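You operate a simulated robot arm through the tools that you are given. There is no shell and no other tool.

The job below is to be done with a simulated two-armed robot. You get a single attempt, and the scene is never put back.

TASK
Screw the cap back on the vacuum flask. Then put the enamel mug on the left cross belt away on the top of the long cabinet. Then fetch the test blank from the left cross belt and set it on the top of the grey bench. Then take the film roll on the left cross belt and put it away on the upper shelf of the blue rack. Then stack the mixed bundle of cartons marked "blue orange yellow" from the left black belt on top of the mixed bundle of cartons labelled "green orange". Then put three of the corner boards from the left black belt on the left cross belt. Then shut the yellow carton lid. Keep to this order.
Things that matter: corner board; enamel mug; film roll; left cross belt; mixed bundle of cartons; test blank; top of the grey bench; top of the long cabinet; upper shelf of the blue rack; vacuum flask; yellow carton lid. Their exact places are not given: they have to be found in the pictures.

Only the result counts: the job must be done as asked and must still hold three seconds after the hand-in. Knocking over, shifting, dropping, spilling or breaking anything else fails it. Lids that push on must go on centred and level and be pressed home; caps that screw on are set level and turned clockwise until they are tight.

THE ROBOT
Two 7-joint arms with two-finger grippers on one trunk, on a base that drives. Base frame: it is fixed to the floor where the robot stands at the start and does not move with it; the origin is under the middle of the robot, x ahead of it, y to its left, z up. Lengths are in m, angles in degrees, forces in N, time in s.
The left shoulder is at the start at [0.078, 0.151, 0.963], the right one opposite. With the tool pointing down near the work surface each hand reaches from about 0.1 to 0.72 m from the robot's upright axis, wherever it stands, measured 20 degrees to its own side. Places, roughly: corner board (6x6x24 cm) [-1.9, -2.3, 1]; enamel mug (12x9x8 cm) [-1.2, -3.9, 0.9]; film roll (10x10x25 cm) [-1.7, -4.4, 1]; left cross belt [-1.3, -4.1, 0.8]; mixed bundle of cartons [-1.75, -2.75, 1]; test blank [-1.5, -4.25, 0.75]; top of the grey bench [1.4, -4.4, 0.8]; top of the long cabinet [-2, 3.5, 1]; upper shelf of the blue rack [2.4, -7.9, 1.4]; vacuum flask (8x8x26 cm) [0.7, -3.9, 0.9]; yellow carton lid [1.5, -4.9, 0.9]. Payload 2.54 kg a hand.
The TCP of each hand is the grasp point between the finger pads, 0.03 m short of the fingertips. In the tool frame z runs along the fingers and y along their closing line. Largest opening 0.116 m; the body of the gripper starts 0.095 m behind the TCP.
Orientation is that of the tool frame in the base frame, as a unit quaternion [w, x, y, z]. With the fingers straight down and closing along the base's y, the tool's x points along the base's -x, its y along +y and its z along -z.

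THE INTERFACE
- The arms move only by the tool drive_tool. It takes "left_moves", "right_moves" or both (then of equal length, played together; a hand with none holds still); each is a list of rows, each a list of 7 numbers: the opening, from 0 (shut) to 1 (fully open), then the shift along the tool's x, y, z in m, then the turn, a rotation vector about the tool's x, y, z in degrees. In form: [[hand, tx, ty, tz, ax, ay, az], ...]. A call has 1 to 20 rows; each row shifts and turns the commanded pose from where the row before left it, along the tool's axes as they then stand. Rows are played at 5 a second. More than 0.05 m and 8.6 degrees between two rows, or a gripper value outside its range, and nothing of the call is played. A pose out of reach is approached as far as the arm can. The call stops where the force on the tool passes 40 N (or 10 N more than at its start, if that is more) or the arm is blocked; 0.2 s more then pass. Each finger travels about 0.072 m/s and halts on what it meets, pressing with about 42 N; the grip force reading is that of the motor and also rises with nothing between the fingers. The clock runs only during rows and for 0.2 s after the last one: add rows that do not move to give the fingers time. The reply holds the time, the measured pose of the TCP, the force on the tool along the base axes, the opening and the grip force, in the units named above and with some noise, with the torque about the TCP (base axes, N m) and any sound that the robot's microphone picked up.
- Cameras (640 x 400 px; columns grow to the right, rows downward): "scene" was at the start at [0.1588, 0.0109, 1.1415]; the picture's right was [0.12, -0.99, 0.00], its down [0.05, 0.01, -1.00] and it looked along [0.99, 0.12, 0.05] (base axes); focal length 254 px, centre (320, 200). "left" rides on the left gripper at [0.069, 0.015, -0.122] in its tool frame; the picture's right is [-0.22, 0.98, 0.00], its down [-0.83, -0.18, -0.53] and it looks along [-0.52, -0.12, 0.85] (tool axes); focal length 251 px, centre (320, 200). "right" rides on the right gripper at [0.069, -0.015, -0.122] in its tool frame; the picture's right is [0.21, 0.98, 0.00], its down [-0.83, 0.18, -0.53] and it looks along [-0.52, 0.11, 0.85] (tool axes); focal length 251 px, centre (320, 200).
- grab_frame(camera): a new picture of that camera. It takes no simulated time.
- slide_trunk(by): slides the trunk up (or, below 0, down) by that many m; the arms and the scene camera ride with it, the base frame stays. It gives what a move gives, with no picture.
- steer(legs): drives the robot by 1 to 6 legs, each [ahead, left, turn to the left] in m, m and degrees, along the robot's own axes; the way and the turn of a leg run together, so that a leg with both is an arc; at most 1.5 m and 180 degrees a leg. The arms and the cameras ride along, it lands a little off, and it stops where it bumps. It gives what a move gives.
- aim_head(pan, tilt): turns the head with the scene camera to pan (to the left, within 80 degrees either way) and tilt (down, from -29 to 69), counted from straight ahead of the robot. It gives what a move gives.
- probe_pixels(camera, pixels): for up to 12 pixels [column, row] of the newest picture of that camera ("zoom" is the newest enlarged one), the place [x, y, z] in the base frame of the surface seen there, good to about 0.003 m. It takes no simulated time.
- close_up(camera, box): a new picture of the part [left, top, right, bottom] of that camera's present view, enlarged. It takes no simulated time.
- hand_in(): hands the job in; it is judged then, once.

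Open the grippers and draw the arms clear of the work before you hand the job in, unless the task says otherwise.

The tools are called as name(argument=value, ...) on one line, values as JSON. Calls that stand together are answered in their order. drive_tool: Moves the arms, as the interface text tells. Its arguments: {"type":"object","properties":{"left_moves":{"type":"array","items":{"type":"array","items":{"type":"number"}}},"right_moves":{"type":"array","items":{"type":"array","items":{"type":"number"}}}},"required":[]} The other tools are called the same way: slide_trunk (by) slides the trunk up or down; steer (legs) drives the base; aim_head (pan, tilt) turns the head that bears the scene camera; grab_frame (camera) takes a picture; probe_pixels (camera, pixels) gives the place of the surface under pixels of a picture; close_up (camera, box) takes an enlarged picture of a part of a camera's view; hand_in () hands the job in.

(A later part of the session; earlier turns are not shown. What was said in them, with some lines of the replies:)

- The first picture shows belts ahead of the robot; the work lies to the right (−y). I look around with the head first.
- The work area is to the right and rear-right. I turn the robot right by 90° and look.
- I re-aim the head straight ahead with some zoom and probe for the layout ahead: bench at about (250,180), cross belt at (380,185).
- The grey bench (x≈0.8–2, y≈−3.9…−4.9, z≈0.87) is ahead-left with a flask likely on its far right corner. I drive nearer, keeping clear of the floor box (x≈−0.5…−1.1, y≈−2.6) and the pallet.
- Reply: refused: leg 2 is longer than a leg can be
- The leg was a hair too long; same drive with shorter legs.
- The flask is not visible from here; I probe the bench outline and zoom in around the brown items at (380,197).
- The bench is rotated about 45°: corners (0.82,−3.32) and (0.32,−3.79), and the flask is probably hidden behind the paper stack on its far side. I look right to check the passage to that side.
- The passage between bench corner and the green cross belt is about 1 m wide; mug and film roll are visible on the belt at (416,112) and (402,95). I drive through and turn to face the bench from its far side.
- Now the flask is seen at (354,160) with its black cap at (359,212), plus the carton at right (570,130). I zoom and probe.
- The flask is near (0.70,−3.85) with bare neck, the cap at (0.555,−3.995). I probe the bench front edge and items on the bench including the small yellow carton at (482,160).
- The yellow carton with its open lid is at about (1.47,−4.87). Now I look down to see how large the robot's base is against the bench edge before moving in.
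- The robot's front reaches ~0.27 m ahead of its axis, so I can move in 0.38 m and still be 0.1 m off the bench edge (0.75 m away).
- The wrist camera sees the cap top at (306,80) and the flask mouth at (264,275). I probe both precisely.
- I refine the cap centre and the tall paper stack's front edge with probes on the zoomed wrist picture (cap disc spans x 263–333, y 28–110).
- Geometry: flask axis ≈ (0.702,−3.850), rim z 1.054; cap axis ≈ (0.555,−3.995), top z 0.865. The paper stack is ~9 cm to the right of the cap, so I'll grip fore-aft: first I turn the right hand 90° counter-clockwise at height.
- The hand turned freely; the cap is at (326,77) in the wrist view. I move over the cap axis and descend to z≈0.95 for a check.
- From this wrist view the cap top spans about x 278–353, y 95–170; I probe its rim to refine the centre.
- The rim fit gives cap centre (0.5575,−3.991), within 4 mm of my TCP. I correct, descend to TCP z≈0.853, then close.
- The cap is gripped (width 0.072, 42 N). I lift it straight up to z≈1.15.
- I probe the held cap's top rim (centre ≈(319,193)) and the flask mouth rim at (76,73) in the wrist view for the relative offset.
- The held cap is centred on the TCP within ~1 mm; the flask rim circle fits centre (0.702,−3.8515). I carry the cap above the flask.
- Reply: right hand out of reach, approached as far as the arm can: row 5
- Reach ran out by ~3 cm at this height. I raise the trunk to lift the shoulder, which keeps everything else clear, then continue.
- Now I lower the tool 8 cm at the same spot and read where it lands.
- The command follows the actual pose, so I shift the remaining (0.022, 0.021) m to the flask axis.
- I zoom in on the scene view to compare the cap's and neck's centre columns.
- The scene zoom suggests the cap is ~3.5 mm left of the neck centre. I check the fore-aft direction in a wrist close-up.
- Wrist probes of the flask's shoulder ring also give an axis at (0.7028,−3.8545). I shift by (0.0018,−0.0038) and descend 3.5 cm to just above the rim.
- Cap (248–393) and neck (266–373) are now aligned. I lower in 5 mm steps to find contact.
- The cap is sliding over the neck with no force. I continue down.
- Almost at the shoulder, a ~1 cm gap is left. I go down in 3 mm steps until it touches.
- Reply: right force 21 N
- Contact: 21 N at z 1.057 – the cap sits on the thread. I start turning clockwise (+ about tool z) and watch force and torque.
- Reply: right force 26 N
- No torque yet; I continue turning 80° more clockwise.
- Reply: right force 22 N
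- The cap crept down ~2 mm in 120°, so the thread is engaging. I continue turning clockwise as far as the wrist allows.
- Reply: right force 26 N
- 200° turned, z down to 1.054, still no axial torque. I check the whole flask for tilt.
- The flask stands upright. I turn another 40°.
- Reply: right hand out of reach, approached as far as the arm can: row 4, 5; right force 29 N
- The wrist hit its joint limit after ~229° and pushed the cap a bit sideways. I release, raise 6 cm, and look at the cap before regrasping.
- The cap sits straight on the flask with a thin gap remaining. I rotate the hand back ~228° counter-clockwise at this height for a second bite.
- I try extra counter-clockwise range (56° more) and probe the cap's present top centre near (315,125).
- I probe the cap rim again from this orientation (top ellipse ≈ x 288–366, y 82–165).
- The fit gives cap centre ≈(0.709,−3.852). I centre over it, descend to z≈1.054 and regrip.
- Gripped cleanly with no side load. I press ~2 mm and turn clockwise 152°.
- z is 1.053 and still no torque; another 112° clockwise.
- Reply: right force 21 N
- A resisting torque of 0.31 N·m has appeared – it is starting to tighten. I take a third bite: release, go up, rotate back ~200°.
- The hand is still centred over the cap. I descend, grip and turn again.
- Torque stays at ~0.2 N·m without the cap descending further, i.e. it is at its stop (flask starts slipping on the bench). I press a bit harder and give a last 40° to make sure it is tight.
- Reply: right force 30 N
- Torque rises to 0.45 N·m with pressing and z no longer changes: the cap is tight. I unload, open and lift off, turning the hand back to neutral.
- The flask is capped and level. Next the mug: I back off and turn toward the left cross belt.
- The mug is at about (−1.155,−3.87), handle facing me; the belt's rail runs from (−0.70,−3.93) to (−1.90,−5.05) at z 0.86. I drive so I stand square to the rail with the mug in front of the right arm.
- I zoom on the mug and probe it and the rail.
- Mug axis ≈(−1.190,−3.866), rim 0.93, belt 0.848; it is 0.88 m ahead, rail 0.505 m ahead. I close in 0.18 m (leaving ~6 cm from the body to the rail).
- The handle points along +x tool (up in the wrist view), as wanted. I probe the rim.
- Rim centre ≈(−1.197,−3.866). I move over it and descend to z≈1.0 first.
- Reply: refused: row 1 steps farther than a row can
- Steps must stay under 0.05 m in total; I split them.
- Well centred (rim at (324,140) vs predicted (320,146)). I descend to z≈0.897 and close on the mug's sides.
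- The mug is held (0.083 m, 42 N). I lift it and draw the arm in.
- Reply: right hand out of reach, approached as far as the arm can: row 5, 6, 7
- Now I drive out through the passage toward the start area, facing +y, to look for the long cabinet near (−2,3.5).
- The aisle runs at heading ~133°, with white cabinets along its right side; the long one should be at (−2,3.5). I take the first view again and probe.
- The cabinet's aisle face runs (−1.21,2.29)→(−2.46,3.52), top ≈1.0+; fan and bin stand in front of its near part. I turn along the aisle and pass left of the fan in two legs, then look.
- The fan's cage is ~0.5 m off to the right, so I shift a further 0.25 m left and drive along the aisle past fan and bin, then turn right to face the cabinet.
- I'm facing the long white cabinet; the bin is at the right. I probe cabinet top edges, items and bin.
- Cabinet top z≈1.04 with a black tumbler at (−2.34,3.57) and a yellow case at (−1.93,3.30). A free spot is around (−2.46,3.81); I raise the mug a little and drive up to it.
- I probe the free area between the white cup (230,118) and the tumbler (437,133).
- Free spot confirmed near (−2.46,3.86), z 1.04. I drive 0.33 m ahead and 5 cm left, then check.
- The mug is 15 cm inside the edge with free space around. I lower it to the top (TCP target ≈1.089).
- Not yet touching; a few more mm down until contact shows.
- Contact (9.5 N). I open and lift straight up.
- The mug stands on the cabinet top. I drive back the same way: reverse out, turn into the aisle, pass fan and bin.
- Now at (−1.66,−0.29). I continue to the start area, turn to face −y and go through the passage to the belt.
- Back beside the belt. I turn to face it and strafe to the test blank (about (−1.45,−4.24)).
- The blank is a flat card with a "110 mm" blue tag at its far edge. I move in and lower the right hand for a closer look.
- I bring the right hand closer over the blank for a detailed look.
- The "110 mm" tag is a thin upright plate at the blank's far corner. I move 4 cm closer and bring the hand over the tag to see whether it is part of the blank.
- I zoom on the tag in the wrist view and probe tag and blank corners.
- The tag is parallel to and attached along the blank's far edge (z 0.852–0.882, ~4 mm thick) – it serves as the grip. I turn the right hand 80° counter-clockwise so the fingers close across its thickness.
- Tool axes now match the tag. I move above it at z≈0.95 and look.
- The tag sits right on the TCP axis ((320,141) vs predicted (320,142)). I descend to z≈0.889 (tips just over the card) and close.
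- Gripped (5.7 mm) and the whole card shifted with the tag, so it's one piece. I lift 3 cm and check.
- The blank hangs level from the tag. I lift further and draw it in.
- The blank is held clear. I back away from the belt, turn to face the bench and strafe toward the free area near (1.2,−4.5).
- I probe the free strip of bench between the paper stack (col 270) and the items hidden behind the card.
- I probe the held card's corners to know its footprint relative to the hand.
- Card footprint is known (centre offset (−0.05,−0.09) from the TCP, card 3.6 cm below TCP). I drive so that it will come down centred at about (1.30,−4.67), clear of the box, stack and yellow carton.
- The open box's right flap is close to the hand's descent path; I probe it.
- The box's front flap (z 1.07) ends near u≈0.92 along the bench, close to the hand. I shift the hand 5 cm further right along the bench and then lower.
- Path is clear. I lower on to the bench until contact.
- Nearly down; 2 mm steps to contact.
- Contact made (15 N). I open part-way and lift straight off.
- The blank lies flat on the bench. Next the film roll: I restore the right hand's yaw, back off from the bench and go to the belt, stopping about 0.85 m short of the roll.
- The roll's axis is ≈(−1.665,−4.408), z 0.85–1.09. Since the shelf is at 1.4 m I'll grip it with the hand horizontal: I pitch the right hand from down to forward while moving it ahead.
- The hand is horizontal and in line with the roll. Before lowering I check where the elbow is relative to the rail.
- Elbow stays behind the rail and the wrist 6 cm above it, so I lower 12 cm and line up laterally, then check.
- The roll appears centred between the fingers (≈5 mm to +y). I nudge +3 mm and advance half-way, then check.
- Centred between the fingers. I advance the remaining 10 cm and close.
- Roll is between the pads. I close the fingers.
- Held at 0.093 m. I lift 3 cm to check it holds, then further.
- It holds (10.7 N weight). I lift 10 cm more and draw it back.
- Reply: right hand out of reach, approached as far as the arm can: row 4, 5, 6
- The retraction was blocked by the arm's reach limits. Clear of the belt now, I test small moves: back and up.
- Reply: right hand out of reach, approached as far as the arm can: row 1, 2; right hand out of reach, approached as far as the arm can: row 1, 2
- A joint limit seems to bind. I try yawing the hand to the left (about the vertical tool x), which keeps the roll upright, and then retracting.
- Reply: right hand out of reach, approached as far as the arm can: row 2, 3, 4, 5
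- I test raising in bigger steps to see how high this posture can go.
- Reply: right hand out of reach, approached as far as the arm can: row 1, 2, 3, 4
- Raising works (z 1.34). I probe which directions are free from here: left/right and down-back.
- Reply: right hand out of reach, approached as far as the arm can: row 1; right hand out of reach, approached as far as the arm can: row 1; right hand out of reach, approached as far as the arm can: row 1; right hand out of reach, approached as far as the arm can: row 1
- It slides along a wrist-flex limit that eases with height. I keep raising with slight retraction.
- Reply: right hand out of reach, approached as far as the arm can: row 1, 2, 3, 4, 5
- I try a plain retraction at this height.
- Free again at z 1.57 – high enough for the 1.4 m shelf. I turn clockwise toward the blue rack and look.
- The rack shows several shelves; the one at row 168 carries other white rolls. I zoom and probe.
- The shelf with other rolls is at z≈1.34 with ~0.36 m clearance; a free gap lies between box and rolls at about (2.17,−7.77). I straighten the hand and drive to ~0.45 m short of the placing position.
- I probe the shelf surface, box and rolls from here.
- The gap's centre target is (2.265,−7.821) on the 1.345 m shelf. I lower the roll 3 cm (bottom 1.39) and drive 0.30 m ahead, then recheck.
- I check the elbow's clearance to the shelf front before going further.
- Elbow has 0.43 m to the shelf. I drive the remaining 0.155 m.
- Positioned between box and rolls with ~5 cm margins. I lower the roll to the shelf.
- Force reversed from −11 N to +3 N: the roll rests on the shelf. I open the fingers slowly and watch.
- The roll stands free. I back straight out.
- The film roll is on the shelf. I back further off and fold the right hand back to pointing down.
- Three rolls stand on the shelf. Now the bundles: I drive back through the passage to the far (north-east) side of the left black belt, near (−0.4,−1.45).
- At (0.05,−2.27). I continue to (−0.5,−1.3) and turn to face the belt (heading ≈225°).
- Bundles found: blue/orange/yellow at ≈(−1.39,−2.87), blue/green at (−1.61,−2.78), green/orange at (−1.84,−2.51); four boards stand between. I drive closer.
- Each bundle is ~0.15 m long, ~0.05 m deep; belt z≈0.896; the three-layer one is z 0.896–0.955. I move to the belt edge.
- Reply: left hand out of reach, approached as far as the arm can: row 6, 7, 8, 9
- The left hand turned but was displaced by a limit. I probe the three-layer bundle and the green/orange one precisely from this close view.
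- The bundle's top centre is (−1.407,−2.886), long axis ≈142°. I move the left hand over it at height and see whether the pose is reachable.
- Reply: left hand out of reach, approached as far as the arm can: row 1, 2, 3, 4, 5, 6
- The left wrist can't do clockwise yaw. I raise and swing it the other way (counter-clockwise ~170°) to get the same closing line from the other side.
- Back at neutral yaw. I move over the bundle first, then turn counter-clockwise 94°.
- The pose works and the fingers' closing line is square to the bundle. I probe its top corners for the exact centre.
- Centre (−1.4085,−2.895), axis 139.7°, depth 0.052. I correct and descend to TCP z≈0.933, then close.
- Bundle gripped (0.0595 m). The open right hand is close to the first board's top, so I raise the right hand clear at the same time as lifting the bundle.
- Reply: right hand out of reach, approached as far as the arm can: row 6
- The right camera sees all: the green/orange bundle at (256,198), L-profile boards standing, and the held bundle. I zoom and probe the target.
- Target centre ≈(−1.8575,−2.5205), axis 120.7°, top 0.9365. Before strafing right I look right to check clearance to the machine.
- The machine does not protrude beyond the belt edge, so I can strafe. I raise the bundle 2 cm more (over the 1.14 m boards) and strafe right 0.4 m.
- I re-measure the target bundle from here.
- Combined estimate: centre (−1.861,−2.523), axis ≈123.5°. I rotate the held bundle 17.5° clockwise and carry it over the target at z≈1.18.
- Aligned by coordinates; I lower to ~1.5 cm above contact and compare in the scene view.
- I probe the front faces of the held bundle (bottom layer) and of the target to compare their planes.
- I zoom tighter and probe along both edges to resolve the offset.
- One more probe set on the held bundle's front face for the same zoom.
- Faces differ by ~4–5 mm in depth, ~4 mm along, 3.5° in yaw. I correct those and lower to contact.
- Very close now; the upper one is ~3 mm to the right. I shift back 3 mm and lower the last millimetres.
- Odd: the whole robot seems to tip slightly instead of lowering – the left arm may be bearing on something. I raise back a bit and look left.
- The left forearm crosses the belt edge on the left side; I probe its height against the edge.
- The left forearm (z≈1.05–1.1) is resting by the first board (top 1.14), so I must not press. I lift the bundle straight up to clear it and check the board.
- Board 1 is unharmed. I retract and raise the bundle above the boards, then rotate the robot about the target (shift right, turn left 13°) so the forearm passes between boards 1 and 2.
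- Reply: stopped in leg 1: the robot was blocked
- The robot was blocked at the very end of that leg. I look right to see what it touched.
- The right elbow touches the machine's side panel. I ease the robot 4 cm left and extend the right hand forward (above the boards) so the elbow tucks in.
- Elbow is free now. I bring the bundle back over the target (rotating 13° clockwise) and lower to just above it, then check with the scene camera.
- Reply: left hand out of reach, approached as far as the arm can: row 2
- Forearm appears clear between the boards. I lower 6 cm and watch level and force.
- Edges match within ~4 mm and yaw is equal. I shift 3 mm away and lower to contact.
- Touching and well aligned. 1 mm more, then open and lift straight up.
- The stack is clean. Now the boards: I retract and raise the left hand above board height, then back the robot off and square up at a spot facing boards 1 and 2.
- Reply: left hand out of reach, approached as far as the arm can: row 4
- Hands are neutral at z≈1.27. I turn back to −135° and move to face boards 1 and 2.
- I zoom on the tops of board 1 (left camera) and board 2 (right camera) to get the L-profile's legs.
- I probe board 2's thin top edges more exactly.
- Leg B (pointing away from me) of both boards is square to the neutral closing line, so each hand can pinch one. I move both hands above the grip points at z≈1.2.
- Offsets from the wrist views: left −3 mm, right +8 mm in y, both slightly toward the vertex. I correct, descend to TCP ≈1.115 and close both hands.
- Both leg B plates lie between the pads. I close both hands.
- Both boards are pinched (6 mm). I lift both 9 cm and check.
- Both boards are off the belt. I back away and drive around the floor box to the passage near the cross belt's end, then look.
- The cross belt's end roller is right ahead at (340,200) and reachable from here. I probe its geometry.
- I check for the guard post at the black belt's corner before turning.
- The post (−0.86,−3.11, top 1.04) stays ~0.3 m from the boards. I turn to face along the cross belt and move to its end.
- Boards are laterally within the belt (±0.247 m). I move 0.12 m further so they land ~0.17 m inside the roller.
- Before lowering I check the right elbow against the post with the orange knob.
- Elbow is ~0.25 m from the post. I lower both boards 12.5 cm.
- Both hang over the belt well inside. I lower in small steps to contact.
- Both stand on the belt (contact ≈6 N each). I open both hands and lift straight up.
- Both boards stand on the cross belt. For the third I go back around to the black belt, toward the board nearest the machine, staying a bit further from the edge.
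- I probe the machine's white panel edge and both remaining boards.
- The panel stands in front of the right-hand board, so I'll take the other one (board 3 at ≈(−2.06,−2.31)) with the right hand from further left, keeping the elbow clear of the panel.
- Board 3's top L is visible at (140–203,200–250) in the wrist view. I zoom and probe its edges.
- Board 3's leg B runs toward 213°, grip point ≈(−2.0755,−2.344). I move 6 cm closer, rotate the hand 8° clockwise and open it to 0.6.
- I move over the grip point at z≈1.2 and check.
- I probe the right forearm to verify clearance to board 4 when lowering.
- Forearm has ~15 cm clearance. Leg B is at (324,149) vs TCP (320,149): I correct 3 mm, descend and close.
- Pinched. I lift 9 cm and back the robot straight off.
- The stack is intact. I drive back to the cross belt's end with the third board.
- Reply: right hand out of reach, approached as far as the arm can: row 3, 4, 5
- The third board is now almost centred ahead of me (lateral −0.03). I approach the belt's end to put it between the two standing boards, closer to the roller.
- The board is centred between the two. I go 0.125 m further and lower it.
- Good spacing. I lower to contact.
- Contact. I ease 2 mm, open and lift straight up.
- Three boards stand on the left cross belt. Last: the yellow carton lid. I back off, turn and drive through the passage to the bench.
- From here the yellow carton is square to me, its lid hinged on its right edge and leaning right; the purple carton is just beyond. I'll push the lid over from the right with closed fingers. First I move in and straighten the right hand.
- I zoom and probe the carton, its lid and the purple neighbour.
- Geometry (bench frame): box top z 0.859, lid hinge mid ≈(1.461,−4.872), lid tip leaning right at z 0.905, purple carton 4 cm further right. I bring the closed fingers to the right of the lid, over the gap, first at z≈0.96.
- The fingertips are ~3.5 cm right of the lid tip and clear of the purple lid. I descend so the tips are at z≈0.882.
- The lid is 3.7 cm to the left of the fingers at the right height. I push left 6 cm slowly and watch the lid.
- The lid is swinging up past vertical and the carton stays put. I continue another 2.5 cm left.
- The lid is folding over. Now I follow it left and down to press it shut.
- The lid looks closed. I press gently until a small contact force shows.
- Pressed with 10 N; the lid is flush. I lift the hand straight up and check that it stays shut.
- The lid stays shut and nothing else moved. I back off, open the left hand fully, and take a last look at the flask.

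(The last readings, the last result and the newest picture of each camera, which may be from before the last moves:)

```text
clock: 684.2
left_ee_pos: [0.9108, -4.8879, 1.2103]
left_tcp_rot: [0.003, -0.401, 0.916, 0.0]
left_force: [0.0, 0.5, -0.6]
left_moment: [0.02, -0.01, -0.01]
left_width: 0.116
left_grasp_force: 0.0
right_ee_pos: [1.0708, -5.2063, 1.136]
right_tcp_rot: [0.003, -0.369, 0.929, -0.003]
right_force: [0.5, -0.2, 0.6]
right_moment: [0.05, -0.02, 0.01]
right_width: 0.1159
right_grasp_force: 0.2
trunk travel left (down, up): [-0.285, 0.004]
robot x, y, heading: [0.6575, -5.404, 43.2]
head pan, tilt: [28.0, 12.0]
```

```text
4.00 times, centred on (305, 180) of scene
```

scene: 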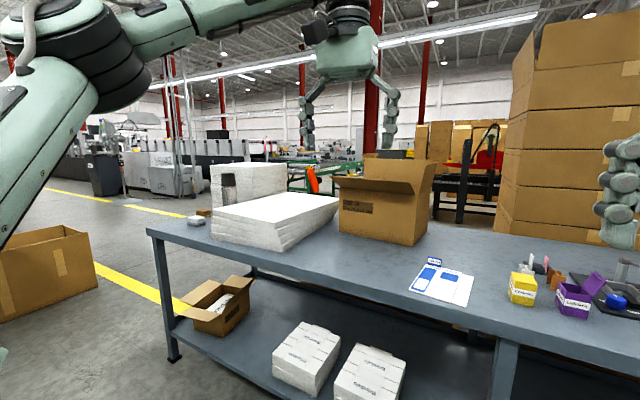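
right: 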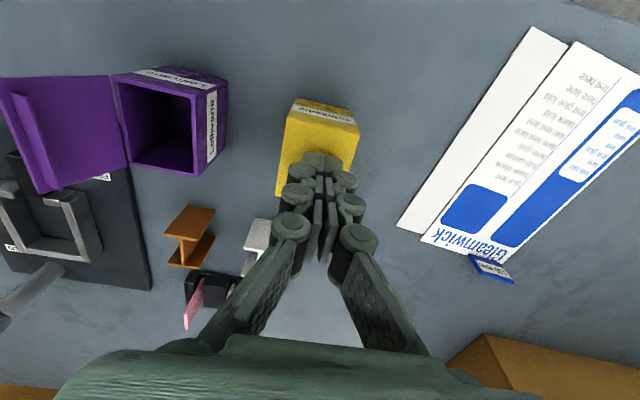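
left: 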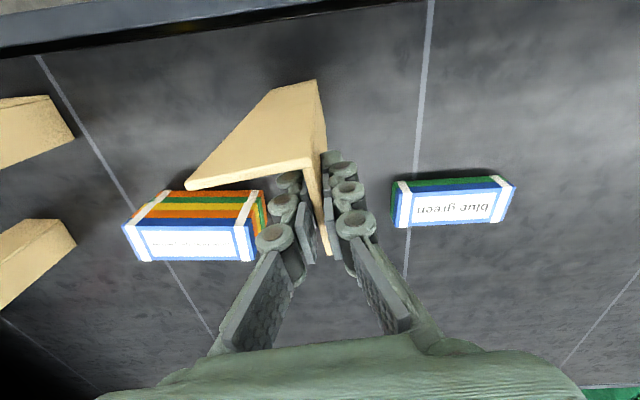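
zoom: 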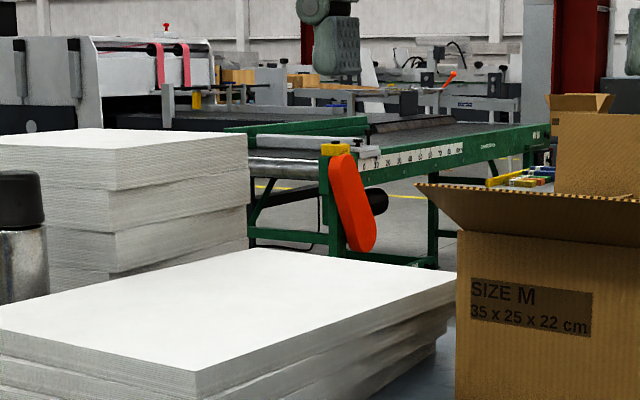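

I want a closer check of the cap's seating, so I strafe left to the flask.

steer(legs=[[0.1, 1.04, 0]])

aim_head(pan=0, tilt=10)

grab_frame(camera="scene")

```text
clock: 694.4
left_ee_pos: [0.2717, -4.0712, 1.2094]
left_tcp_rot: [0.002, -0.401, 0.916, -0.001]
left_force: [0.5, -0.9, -0.2]
left_moment: [0.0, 0.0, 0.01]
left_width: 0.1162
left_grasp_force: 0.0
right_ee_pos: [0.4334, -4.3895, 1.1349]
right_tcp_rot: [0.003, -0.371, 0.929, -0.004]
right_force: [-0.2, 0.3, -0.4]
right_moment: [0.01, 0.0, 0.0]
right_width: 0.116
right_grasp_force: 0.1
trunk travel left (down, up): [-0.285, 0.004]
robot x, y, heading: [0.0215, -4.5863, 43.6]
head pan, tilt: [28.0, 12.0]
```

```text
clock: 695.3
left_ee_pos: [0.2717, -4.0707, 1.2103]
left_tcp_rot: [0.003, -0.401, 0.916, -0.001]
left_force: [-0.1, -0.1, -0.7]
left_moment: [0.02, -0.04, -0.01]
left_width: 0.116
left_grasp_force: 0.1
right_ee_pos: [0.4328, -4.3892, 1.1371]
right_tcp_rot: [0.003, -0.371, 0.929, -0.004]
right_force: [-0.7, 0.6, -0.3]
right_moment: [0.01, 0.02, -0.01]
right_width: 0.116
right_grasp_force: 0.0
trunk travel left (down, up): [-0.285, 0.004]
robot x, y, heading: [0.0244, -4.5833, 43.7]
head pan, tilt: [0.0, 10.0]
```

```text
taken
```

scene: 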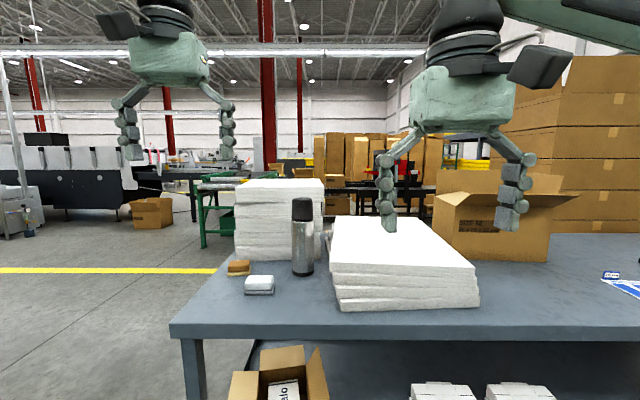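

close_up(camera="scene", box=[270, 185, 340, 285])

probe_pixels(camera="zoom", pixels=[[320, 60], [320, 130], [320, 150], [320, 200], [320, 160]])

```text
4.00 times, centred on (305, 235) of scene
```

zoom: 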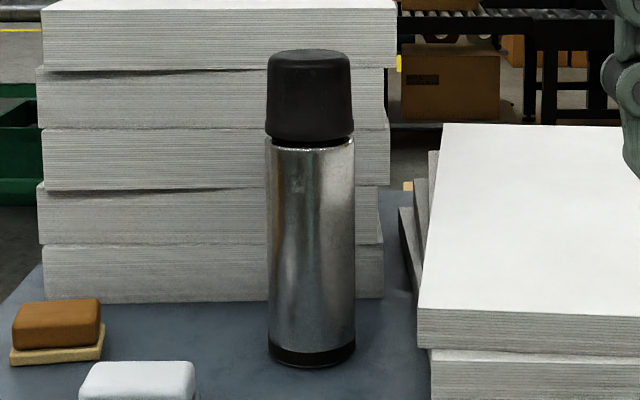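

```text
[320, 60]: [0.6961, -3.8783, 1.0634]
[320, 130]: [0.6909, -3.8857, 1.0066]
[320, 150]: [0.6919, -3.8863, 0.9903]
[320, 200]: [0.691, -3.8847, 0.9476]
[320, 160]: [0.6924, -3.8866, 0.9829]
```

The cap sits level, centred and seated; both grippers are open and the arms are clear of the work. Everything asked is done in order, so I hand in.

hand_in()

```text
The job is handed in.
```

I did all seven tasks in the order you gave and handed the job in. The hand-in reply only confirmed receipt, so I don't have a result from the judging.

| Task | State when I left it |
|---|---|
| Vacuum flask | The cap is level and centred. I turned it clockwise until the torque rose to about 0.45 N m and it stopped going down. |
| Enamel mug | Upright on the top of the long cabinet, about 15 cm in from the edge. |
| Test blank | Flat on the grey bench, picked up and set down by its "110 mm" tab. |
| Film roll | Standing on the blue rack shelf at about 1.34 m, next to the two rolls already there. |
| Mixed bundles | "Blue orange yellow" is stacked on "green orange", aligned to within a few millimetres. |
| Corner boards | Three stand on the left cross belt, near its end roller. The fourth stays on the black belt. |
| Yellow carton lid | Pushed shut and pressed with about 10 N. It stayed shut after I lifted the hand. |

- **Flask base slip:** the flask seems to have slipped slightly on the bench during the last turns. The final torque may partly be friction at its base.
- **Flask shift:** while I was screwing the cap on, the wrist reached its limit and pushed sideways. The flask may have moved a few millimetres.
- **Arm contacts:** while I was stacking, the left forearm seemed to rest on a corner board and I lifted off. The right elbow also touched the machine's side panel and I backed away. I saw no displacement from either.
- **Shelf choice:** I took the shelf at 1.34 m as the "upper shelf", since it was the closest to your 1.4 m and already held rolls. There is one more shelf above it at about 1.71 m.
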